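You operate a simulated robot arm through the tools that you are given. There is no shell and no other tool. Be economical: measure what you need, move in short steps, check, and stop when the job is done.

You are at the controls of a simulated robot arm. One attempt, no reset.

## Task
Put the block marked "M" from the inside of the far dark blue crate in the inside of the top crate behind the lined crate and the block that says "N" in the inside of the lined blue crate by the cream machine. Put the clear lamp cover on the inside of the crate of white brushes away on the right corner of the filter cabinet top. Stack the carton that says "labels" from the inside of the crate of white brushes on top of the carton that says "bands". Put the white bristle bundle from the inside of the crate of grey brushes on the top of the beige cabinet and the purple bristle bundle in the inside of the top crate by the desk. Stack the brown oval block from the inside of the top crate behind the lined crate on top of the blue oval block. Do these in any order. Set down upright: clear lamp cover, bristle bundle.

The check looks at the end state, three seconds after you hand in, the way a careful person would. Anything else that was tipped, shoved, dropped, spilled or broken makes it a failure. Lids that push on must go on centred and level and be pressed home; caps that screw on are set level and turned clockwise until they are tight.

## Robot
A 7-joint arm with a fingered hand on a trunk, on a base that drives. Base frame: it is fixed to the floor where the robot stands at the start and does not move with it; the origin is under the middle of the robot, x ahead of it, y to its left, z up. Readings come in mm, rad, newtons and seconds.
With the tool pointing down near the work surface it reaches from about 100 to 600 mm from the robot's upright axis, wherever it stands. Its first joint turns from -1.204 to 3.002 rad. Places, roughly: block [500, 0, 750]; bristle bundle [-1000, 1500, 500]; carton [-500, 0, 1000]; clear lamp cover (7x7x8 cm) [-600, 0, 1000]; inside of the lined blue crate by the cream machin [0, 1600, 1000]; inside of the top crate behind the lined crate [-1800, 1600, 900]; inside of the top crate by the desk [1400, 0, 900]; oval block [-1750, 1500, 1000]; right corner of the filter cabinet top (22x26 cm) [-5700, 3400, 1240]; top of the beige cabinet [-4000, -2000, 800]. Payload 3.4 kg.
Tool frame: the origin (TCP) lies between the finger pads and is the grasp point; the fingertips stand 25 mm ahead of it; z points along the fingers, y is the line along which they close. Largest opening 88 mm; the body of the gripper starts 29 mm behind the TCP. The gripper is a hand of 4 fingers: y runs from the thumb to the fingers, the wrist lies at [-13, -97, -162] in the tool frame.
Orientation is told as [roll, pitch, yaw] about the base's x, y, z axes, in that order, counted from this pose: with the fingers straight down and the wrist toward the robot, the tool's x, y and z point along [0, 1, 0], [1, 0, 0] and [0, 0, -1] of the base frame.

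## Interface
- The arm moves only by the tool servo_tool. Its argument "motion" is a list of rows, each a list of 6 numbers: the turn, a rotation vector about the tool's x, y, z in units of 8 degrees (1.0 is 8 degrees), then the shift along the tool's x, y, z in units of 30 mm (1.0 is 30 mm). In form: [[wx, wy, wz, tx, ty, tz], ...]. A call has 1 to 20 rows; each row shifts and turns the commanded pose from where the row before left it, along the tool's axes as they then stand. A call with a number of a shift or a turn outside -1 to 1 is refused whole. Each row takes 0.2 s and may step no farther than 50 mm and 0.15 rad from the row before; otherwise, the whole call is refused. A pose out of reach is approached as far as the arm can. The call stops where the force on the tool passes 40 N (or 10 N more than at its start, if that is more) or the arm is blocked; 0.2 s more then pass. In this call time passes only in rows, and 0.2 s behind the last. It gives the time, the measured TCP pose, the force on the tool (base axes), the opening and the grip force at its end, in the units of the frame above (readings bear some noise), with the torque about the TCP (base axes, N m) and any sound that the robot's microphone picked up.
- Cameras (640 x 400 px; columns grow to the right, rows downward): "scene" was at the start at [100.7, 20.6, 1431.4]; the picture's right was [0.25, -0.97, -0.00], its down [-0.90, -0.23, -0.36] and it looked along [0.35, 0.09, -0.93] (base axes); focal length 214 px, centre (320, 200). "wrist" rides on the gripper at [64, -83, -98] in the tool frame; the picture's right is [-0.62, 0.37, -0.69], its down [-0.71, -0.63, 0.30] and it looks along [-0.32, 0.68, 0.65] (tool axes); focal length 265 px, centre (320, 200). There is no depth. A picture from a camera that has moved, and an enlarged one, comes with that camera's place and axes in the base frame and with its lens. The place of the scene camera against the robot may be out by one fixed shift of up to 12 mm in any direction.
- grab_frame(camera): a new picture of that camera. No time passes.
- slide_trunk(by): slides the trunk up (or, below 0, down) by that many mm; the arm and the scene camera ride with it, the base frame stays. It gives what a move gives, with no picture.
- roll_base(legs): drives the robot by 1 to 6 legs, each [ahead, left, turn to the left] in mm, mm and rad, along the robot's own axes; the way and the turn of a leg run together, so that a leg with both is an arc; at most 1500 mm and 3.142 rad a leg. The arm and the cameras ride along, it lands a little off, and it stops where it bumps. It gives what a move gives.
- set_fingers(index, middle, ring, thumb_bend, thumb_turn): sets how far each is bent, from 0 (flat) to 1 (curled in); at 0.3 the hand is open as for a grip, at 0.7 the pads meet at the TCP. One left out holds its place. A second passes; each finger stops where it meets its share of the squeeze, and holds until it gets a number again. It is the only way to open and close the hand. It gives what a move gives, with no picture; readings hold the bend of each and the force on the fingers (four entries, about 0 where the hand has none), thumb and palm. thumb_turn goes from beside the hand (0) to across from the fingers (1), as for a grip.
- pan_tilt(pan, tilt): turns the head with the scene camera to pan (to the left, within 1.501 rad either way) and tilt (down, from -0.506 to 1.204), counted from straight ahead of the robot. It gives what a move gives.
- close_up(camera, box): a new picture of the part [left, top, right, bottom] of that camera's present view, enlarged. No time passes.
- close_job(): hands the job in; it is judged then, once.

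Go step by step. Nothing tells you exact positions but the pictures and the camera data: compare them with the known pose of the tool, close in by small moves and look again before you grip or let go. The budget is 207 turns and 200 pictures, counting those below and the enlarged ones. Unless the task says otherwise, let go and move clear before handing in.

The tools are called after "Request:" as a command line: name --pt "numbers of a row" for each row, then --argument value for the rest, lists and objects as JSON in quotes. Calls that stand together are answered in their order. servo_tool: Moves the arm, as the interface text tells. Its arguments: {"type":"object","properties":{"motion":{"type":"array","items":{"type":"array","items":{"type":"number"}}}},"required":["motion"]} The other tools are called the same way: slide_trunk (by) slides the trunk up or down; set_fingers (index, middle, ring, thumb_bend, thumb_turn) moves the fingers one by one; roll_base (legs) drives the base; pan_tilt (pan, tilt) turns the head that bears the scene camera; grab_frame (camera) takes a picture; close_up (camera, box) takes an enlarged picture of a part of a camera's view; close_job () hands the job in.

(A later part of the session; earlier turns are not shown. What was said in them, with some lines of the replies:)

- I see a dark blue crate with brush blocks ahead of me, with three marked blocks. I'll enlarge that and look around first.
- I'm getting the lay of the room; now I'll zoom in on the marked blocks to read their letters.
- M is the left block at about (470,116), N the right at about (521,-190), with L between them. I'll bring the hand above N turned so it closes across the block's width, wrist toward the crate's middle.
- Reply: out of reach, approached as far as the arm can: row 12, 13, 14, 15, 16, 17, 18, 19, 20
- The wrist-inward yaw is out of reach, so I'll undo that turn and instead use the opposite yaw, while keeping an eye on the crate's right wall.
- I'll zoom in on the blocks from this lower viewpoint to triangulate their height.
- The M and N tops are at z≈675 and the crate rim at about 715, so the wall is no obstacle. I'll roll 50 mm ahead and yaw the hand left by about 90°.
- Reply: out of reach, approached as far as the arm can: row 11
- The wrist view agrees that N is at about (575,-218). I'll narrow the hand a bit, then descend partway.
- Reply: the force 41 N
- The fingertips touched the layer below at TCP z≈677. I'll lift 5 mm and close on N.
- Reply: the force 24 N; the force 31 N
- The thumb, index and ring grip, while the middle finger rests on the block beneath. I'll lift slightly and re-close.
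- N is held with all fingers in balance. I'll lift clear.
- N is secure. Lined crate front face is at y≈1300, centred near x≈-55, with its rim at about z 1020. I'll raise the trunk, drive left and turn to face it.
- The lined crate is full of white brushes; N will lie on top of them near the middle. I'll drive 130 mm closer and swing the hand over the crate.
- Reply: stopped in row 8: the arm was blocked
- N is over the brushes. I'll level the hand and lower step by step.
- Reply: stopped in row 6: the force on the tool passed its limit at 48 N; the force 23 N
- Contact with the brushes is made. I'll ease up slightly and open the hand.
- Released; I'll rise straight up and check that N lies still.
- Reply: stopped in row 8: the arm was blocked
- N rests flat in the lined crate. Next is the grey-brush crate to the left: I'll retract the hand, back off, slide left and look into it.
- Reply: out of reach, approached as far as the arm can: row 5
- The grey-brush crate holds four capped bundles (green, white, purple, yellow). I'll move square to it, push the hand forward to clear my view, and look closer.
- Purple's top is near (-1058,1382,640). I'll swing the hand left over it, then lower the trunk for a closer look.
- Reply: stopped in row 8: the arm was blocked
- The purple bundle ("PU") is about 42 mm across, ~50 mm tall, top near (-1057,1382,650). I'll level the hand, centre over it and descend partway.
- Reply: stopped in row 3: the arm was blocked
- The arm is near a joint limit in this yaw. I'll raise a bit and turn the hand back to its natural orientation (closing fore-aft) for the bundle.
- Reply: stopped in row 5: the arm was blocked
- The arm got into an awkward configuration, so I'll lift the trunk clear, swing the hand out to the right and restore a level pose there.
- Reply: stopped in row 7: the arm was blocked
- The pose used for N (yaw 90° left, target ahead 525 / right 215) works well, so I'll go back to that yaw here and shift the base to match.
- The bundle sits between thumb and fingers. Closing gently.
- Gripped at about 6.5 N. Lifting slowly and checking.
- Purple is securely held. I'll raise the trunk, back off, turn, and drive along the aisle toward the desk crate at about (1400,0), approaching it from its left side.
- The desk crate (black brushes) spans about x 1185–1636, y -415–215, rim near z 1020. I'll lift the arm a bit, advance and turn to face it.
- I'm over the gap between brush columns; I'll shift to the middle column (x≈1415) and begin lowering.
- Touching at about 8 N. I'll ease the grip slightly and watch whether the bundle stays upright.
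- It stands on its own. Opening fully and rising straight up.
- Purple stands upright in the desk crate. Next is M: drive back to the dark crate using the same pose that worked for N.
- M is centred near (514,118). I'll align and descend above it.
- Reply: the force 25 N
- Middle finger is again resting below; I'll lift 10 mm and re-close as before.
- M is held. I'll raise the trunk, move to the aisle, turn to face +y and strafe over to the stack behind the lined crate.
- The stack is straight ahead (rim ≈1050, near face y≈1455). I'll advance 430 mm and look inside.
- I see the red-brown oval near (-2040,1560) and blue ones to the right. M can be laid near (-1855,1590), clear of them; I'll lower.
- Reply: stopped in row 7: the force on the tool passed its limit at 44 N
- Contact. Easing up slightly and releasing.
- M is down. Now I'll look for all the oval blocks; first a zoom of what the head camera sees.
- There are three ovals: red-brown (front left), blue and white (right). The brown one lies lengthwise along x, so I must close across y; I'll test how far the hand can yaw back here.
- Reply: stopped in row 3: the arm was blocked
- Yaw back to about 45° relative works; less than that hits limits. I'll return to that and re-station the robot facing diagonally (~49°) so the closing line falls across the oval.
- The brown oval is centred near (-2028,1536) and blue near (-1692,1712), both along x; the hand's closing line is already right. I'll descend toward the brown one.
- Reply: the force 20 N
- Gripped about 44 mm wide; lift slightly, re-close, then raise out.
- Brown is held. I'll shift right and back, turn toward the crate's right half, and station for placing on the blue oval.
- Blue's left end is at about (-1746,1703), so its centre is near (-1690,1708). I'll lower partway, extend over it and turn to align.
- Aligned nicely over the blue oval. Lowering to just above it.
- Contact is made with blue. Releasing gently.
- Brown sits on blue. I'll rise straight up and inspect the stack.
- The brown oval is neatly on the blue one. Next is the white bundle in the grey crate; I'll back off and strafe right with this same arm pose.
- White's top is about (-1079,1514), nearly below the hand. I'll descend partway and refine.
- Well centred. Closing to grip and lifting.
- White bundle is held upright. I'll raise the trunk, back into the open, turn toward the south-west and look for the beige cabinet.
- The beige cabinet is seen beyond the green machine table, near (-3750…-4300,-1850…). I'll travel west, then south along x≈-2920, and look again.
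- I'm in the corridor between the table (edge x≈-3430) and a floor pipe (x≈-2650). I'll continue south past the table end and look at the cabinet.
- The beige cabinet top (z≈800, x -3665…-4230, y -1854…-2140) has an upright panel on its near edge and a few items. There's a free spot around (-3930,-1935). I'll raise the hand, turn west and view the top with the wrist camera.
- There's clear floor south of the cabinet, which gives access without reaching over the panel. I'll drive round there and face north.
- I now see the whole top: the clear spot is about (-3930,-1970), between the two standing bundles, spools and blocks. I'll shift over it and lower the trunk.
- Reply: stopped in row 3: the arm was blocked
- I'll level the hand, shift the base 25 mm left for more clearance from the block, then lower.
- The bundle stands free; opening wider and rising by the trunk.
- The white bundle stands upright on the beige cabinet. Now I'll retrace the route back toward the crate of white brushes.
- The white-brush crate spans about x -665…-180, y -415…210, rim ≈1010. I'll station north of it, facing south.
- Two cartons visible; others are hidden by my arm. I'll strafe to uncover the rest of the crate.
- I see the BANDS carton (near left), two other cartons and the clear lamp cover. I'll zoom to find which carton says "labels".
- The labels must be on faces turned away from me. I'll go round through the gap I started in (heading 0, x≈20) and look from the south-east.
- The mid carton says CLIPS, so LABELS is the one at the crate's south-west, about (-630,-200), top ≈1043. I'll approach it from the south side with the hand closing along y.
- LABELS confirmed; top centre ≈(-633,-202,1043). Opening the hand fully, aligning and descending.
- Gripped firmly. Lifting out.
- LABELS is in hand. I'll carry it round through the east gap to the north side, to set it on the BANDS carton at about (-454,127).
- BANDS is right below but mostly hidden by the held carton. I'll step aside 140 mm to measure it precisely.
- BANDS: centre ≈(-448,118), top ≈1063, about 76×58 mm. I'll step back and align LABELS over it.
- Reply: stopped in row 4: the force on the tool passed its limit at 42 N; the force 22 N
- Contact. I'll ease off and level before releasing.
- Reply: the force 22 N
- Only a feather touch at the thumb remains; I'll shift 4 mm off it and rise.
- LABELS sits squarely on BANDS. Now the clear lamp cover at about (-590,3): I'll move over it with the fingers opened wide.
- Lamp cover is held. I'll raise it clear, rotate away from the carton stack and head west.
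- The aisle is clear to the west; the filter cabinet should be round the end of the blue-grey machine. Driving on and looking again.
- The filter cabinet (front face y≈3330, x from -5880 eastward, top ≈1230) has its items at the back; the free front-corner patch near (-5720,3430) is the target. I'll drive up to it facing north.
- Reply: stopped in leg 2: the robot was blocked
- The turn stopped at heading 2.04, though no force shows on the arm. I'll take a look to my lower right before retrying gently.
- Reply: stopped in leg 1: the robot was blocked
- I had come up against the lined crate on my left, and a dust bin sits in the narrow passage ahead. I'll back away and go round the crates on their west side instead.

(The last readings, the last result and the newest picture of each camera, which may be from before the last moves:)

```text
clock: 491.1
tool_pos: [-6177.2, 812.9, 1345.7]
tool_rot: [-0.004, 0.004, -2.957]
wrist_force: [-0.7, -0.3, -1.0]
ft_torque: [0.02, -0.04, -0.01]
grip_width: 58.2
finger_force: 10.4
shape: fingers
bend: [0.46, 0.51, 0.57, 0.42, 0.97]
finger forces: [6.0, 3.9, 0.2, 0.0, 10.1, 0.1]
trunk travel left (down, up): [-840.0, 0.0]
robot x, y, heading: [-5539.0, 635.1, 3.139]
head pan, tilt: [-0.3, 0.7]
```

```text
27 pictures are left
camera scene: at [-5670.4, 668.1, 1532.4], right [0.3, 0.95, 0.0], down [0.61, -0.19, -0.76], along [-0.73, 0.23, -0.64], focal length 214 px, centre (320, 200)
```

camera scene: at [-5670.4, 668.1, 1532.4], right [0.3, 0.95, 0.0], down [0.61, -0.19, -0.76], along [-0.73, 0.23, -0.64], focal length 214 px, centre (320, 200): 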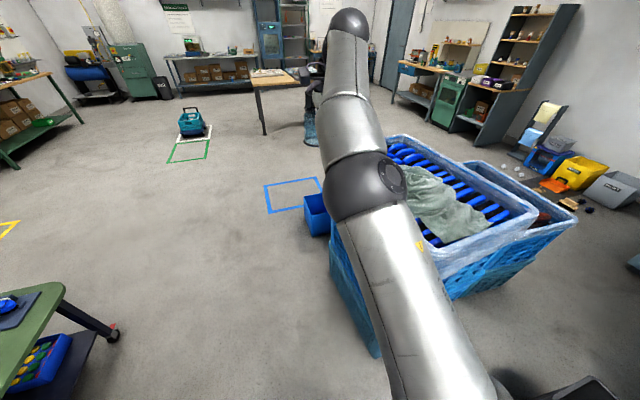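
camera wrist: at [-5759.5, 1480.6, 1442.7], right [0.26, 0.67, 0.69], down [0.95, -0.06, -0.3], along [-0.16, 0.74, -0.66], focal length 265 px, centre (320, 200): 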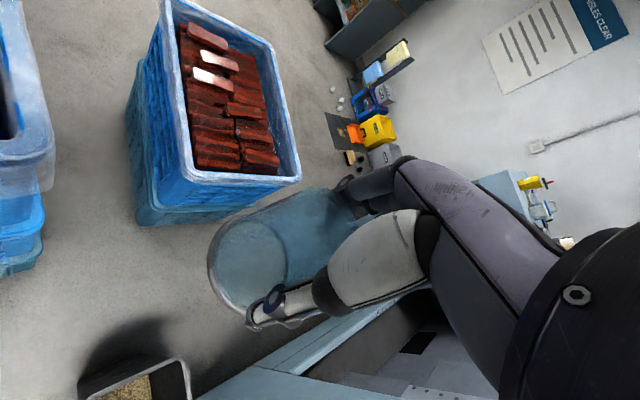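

Request:
roll_base --legs '[[0, 80, 0], [1000, 0, 0], [950, 0, 0], [0, 0, -1.571]]'

Request:
roll_base --legs '[[1100, 0, 0], [1000, 0, 0]]'

Request:
pan_tilt --pan -1.2 --tilt 0.5

Request:
grab_frame --camera "scene"

```text
clock: 505.2
tool_pos: [-7405.6, 1175.9, 1343.8]
tool_rot: [-0.003, 0.006, 1.866]
wrist_force: [0.2, -0.3, -1.1]
ft_torque: [0.04, 0.01, -0.01]
grip_width: 57.7
finger_force: 9.7
shape: fingers
bend: [0.46, 0.51, 0.57, 0.42, 0.97]
finger forces: [5.7, 3.7, 0.1, 0.1, 9.6, 0.0]
trunk travel left (down, up): [-840.0, 0.0]
robot x, y, heading: [-7513.5, 518.4, 1.681]
head pan, tilt: [-0.3, 0.7]
```

```text
clock: 515.6
tool_pos: [-7653.1, 3247.0, 1344.3]
tool_rot: [-0.003, 0.004, 1.893]
wrist_force: [0.2, -0.2, -0.8]
ft_torque: [0.0, -0.02, 0.0]
grip_width: 57.9
finger_force: 10.0
shape: fingers
bend: [0.46, 0.51, 0.57, 0.42, 0.97]
finger forces: [5.7, 3.7, 0.1, 0.1, 9.6, 0.0]
trunk travel left (down, up): [-840.0, 0.0]
robot x, y, heading: [-7738.7, 2588.9, 1.7]
head pan, tilt: [-0.3, 0.7]
```

```text
clock: 516.8
tool_pos: [-7653.8, 3246.9, 1344.6]
tool_rot: [-0.003, 0.006, 1.891]
wrist_force: [-0.1, -0.1, 0.1]
ft_torque: [-0.01, -0.01, 0.0]
grip_width: 57.8
finger_force: 9.4
shape: fingers
bend: [0.46, 0.51, 0.57, 0.42, 0.97]
finger forces: [5.7, 3.6, 0.1, 0.1, 9.6, 0.0]
trunk travel left (down, up): [-840.0, 0.0]
robot x, y, heading: [-7740.4, 2583.7, 1.7]
head pan, tilt: [-1.201, 0.499]
```

```text
26 pictures are left
camera scene: at [-7672.3, 2687.6, 1550.1], right [0.48, -0.88, 0.0], down [-0.42, -0.23, -0.88], along [0.77, 0.42, -0.48], focal length 214 px, centre (320, 200)
```

scene: 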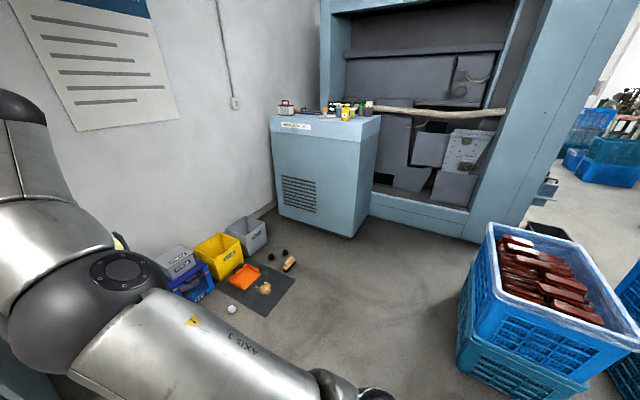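

The cabinet's front (vents, label) faces west, so its right corner is the south-west one. Zooming on its top.

Request:
close_up --camera "scene" --box '[255, 85, 395, 185]'

```text
4.00 times, centred on (325, 135) of scene
camera zoom: at [-7672.3, 2687.6, 1550.1], right [0.48, -0.88, 0.0], down [-0.42, -0.23, -0.88], along [0.77, 0.42, -0.48], focal length 858 px, centre (300, 460)
```

zoom: 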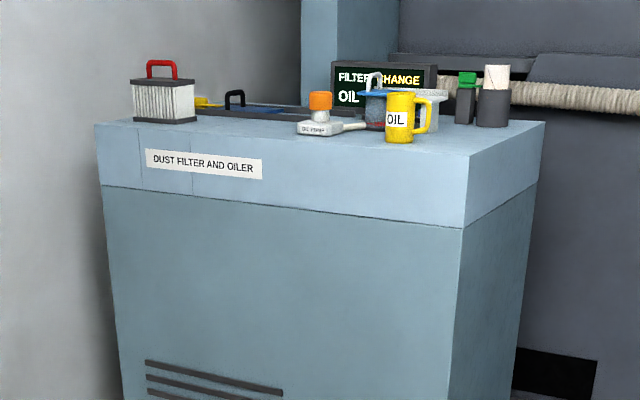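

The top's right (SW) corner is at (-5787,3302,1239), with the nearest item an OIL mug at about (-5660,3512). Target for the lamp: (-5695,3385). I'll approach diagonally, stopping a bit short.

Request:
roll_base --legs '[[0, 0, -0.85], [600, -418, 0], [600, -418, 0]]'

Request:
pan_tilt --pan 0 --tilt 0.5

Request:
grab_frame --camera "wrist"

Request:
grab_frame --camera "scene"

```text
clock: 526.5
tool_pos: [-5780.6, 3377.5, 1344.3]
tool_rot: [-0.005, 0.006, 1.067]
wrist_force: [0.1, -0.2, -1.3]
ft_torque: [0.0, 0.02, -0.03]
grip_width: 57.6
finger_force: 10.0
shape: fingers
bend: [0.46, 0.52, 0.57, 0.43, 0.97]
finger forces: [5.6, 3.7, 0.1, 0.0, 9.6, 0.0]
trunk travel left (down, up): [-840.0, 0.0]
robot x, y, heading: [-6331.1, 2993.3, 0.877]
head pan, tilt: [-1.201, 0.499]
```

```text
clock: 527.9
tool_pos: [-5780.1, 3375.8, 1344.5]
tool_rot: [-0.004, 0.005, 1.067]
wrist_force: [0.4, 0.9, -1.0]
ft_torque: [-0.03, 0.01, -0.02]
grip_width: 57.6
finger_force: 9.3
shape: fingers
bend: [0.46, 0.52, 0.57, 0.43, 0.97]
finger forces: [5.4, 3.8, 0.1, 0.1, 9.5, 0.0]
trunk travel left (down, up): [-840.0, 0.0]
robot x, y, heading: [-6325.9, 2992.1, 0.875]
head pan, tilt: [0.0, 0.499]
```

```text
24 pictures are left
camera wrist: at [-5878.0, 3335.1, 1442.6], right [0.72, 0.03, 0.69], down [0.32, -0.9, -0.3], along [0.61, 0.44, -0.66], focal length 265 px, centre (320, 200)
```

wrist: 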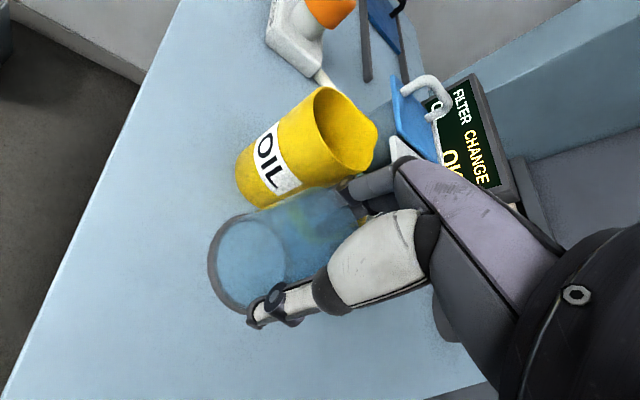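

```text
23 pictures are left
camera scene: at [-6238.1, 3109.9, 1550.1], right [0.77, -0.64, 0.0], down [-0.31, -0.37, -0.88], along [0.56, 0.67, -0.48], focal length 214 px, centre (320, 200)
```

scene: 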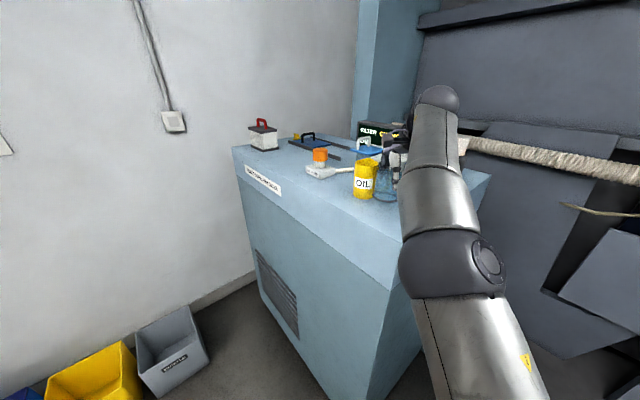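

West edge is x≈-5881 and the corner ≈(-5881,3275). The lamp is now at about (-5788,3374), a bit near the mug, so I'll shift 31 mm south and then lower gradually.

Request:
servo_tool --pt "0 0 0 -0.22 -0.47 0" --pt "0 0 0 -0.22 -0.47 0" --pt "0 0 0 0 0 0.5"

Request:
grab_frame --camera "wrist"

```text
clock: 528.7
tool_pos: [-5782.0, 3348.4, 1328.7]
tool_rot: [-0.004, 0.005, 1.068]
wrist_force: [-0.1, 0.1, -0.4]
ft_torque: [-0.02, 0.02, 0.03]
grip_width: 57.2
finger_force: 9.7
shape: fingers
bend: [0.46, 0.52, 0.57, 0.43, 0.97]
finger forces: [5.5, 3.7, 0.0, 0.0, 9.4, 0.0]
trunk travel left (down, up): [-840.0, 0.0]
robot x, y, heading: [-6325.8, 2996.6, 0.872]
head pan, tilt: [0.0, 0.499]
```

```text
22 pictures are left
camera wrist: at [-5879.9, 3307.0, 1426.4], right [0.72, 0.03, 0.69], down [0.32, -0.9, -0.3], along [0.61, 0.44, -0.66], focal length 265 px, centre (320, 200)
```

wrist: 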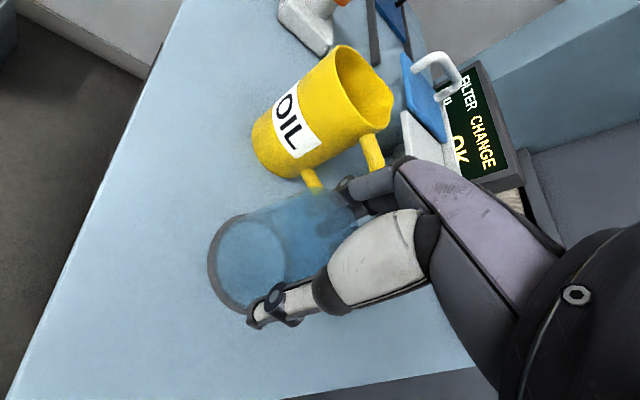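

Request:
servo_tool --pt "0 0 0 0 0 0.25" --pt "0 0 0 0 0 0.2" --pt "0 0 0 0 0 0.15" --pt "0 0 0 0 0 0.1" --pt "0 0 0 0 0 0.1"

Request:
close_up --camera "wrist" --box '[160, 130, 440, 350]'

```text
clock: 529.9
tool_pos: [-5786.6, 3345.0, 1309.6]
tool_rot: [-0.006, -0.002, 1.067]
wrist_force: [-0.6, 2.6, 20.2]
ft_torque: [0.19, -0.17, 0.06]
grip_width: 58.1
finger_force: 13.3
shape: fingers
bend: [0.46, 0.5, 0.56, 0.43, 0.96]
finger forces: [7.4, 5.5, 1.0, 0.0, 13.0, 0.1]
trunk travel left (down, up): [-840.0, 0.0]
robot x, y, heading: [-6327.0, 2994.3, 0.874]
head pan, tilt: [0.0, 0.499]
```

```text
1.82 times, centred on (300, 240) of wrist
camera zoom: at [-5884.4, 3302.9, 1407.0], right [0.72, 0.02, 0.7], down [0.32, -0.9, -0.3], along [0.62, 0.44, -0.65], focal length 483 px, centre (356, 127)
```

zoom: 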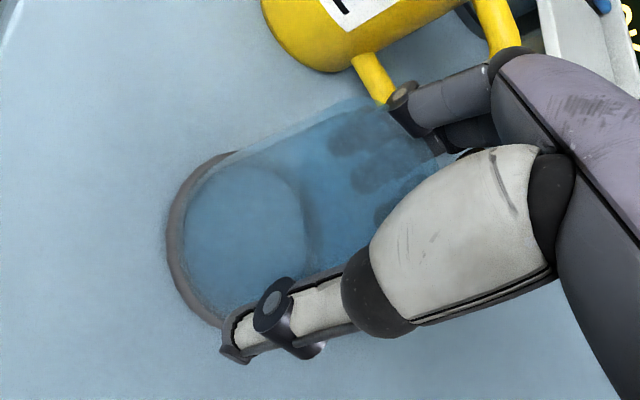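

Lamp cover is down with 20 N. Easing off, then opening slowly.

Request:
servo_tool --pt "0 0 0 0 0 -0.06"

Request:
set_fingers --index 0.38 --middle 0.42 --ring 0.45 --thumb_bend 0.37

Request:
close_up --camera "wrist" --box '[160, 130, 440, 350]'

```text
clock: 530.3
tool_pos: [-5786.4, 3345.6, 1309.8]
tool_rot: [-0.007, 0.002, 1.066]
wrist_force: [-1.0, 2.4, 19.8]
ft_torque: [0.22, -0.16, 0.01]
grip_width: 58.4
finger_force: 13.5
shape: fingers
bend: [0.46, 0.5, 0.56, 0.43, 0.96]
finger forces: [7.4, 5.6, 1.2, 0.0, 12.9, 0.0]
trunk travel left (down, up): [-840.0, 0.0]
robot x, y, heading: [-6324.5, 2994.9, 0.877]
head pan, tilt: [0.0, 0.499]
```

```text
clock: 531.3
tool_pos: [-5783.1, 3346.3, 1305.7]
tool_rot: [-0.003, 0.007, 1.066]
wrist_force: [-0.6, -0.2, 0.3]
ft_torque: [-0.03, -0.03, -0.02]
grip_width: 72.3
finger_force: 2.0
shape: fingers
bend: [0.37, 0.42, 0.45, 0.36, 0.97]
finger forces: [1.9, 0.0, 0.1, 0.1, 2.1, 0.1]
trunk travel left (down, up): [-840.0, 0.0]
robot x, y, heading: [-6324.7, 2994.3, 0.876]
head pan, tilt: [0.0, 0.499]
```

```text
1.82 times, centred on (300, 240) of wrist
camera zoom: at [-5880.0, 3304.7, 1404.4], right [0.72, 0.03, 0.69], down [0.32, -0.9, -0.3], along [0.61, 0.44, -0.66], focal length 483 px, centre (356, 127)
```

zoom: 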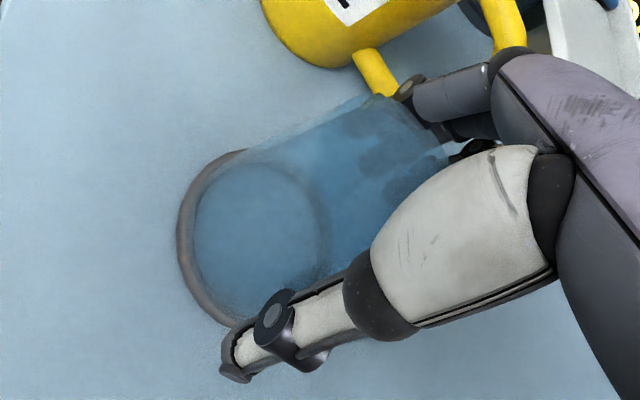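

Request:
set_fingers --index 0.27 --middle 0.3 --ring 0.3 --thumb_bend 0.24

Request:
close_up --camera "wrist" --box '[160, 130, 440, 350]'

```text
clock: 532.3
tool_pos: [-5782.0, 3345.4, 1306.7]
tool_rot: [-0.002, 0.007, 1.065]
wrist_force: [0.2, 0.4, 0.4]
ft_torque: [0.0, -0.01, -0.01]
grip_width: 92.5
finger_force: 0.1
shape: fingers
bend: [0.27, 0.3, 0.3, 0.24, 0.97]
finger forces: [0.0, 0.0, 0.0, 0.0, 0.0, 0.0]
trunk travel left (down, up): [-840.0, 0.0]
robot x, y, heading: [-6327.6, 2998.1, 0.876]
head pan, tilt: [0.0, 0.499]
```

```text
1.82 times, centred on (300, 240) of wrist
camera zoom: at [-5880.2, 3304.7, 1404.8], right [0.72, 0.03, 0.69], down [0.32, -0.9, -0.3], along [0.61, 0.44, -0.66], focal length 483 px, centre (356, 127)
```

zoom: 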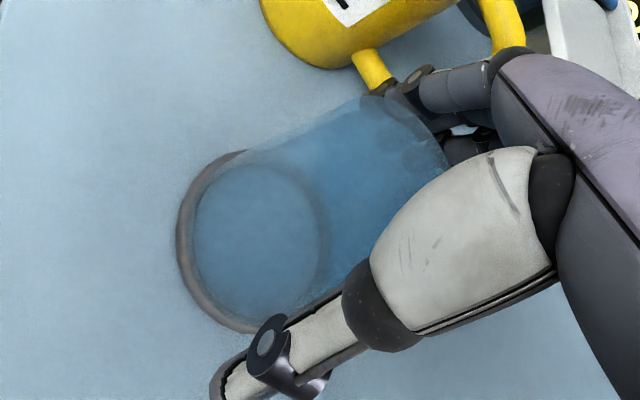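

Free of contact. Rising straight up.

Request:
servo_tool --pt "0 0 0 0 0 -0.4" --pt "0 0 0 0 0 -0.6" --pt "0 0 0 0 0 -0.7" --pt "0 0 0 0 0 -0.7" --pt "0 0 0 0 0 -0.6"

Request:
grab_frame --camera "wrist"

```text
clock: 533.5
tool_pos: [-5781.6, 3343.1, 1396.5]
tool_rot: [-0.002, 0.004, 1.066]
wrist_force: [-0.5, 0.0, 0.2]
ft_torque: [0.04, -0.01, 0.0]
grip_width: 92.2
finger_force: 0.0
shape: fingers
bend: [0.27, 0.3, 0.3, 0.24, 0.97]
finger forces: [0.1, 0.1, 0.0, 0.1, 0.1, 0.0]
trunk travel left (down, up): [-840.0, 0.0]
robot x, y, heading: [-6327.3, 2993.1, 0.876]
head pan, tilt: [0.0, 0.499]
```

```text
18 pictures are left
camera wrist: at [-5879.5, 3302.1, 1494.7], right [0.72, 0.03, 0.69], down [0.32, -0.9, -0.3], along [0.61, 0.44, -0.66], focal length 265 px, centre (320, 200)
```

wrist: 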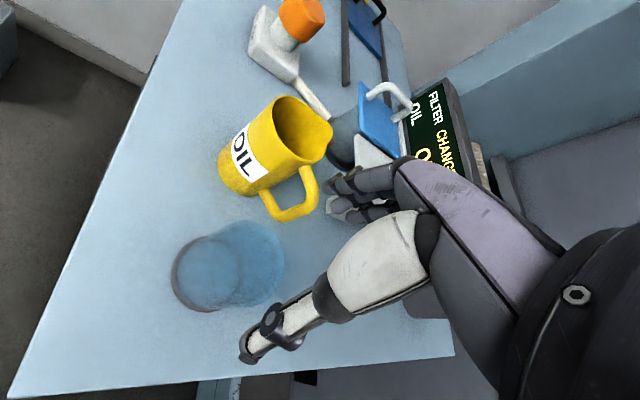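

The lamp cover stands upright in the corner patch. I'll back clear of the cabinet before handing in.

Request:
roll_base --legs '[[-350, 0, 0]]'

Request:
grab_frame --camera "scene"

```text
clock: 535.7
tool_pos: [-5994.1, 3088.3, 1395.8]
tool_rot: [-0.005, 0.006, 1.063]
wrist_force: [0.2, -0.9, -0.8]
ft_torque: [-0.03, 0.0, 0.02]
grip_width: 92.2
finger_force: 0.1
shape: fingers
bend: [0.27, 0.3, 0.3, 0.24, 0.97]
finger forces: [0.1, 0.0, 0.0, 0.0, 0.0, 0.1]
trunk travel left (down, up): [-840.0, 0.0]
robot x, y, heading: [-6539.4, 2741.3, 0.877]
head pan, tilt: [0.0, 0.499]
```

```text
17 pictures are left
camera scene: at [-6450.5, 2855.1, 1550.1], right [0.77, -0.64, 0.0], down [-0.31, -0.37, -0.88], along [0.56, 0.67, -0.48], focal length 214 px, centre (320, 200)
```

scene: 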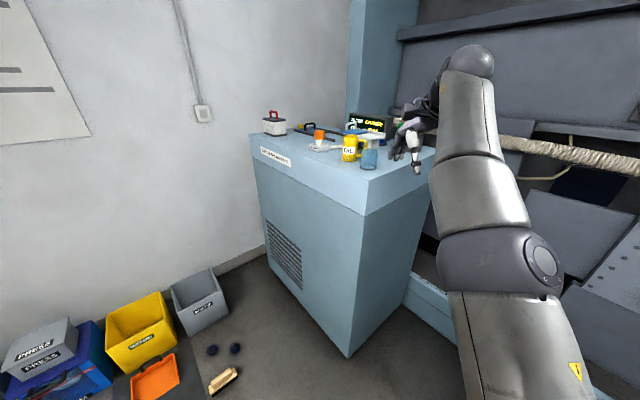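

The lamp cover is standing upright on the cabinet's right corner, and all seven placements are done with the hand clear, so I'm handing in.

Request:
close_job

```text
The job is handed in.
```

All seven items are placed and the job is handed in. I looked at each one after letting go, and none had tipped.

- **Block M:** lies on the brushes in the top crate behind the lined crate.
- **Block N:** lies flat on the brushes in the lined blue crate by the cream machine.
- **Brown oval block:** sits on the blue oval block, both lying the same way. I took the red-brown oval as the brown one.
- **Purple bristle bundle:** stands upright in the top crate by the desk.
- **White bristle bundle:** stands upright on the beige cabinet.
- **Labels carton:** sits squarely on the bands carton.
- **Clear lamp cover:** stands upright on the front right corner of the filter cabinet top, as seen from its vented west side.

**Possible bump:** on the way to the filter cabinet, the base was blocked twice while turning. I believe it touched a lined crate of blue discs on its left. I backed away and went round; I saw no sign that the crate had moved, but I had no earlier view to compare it with.
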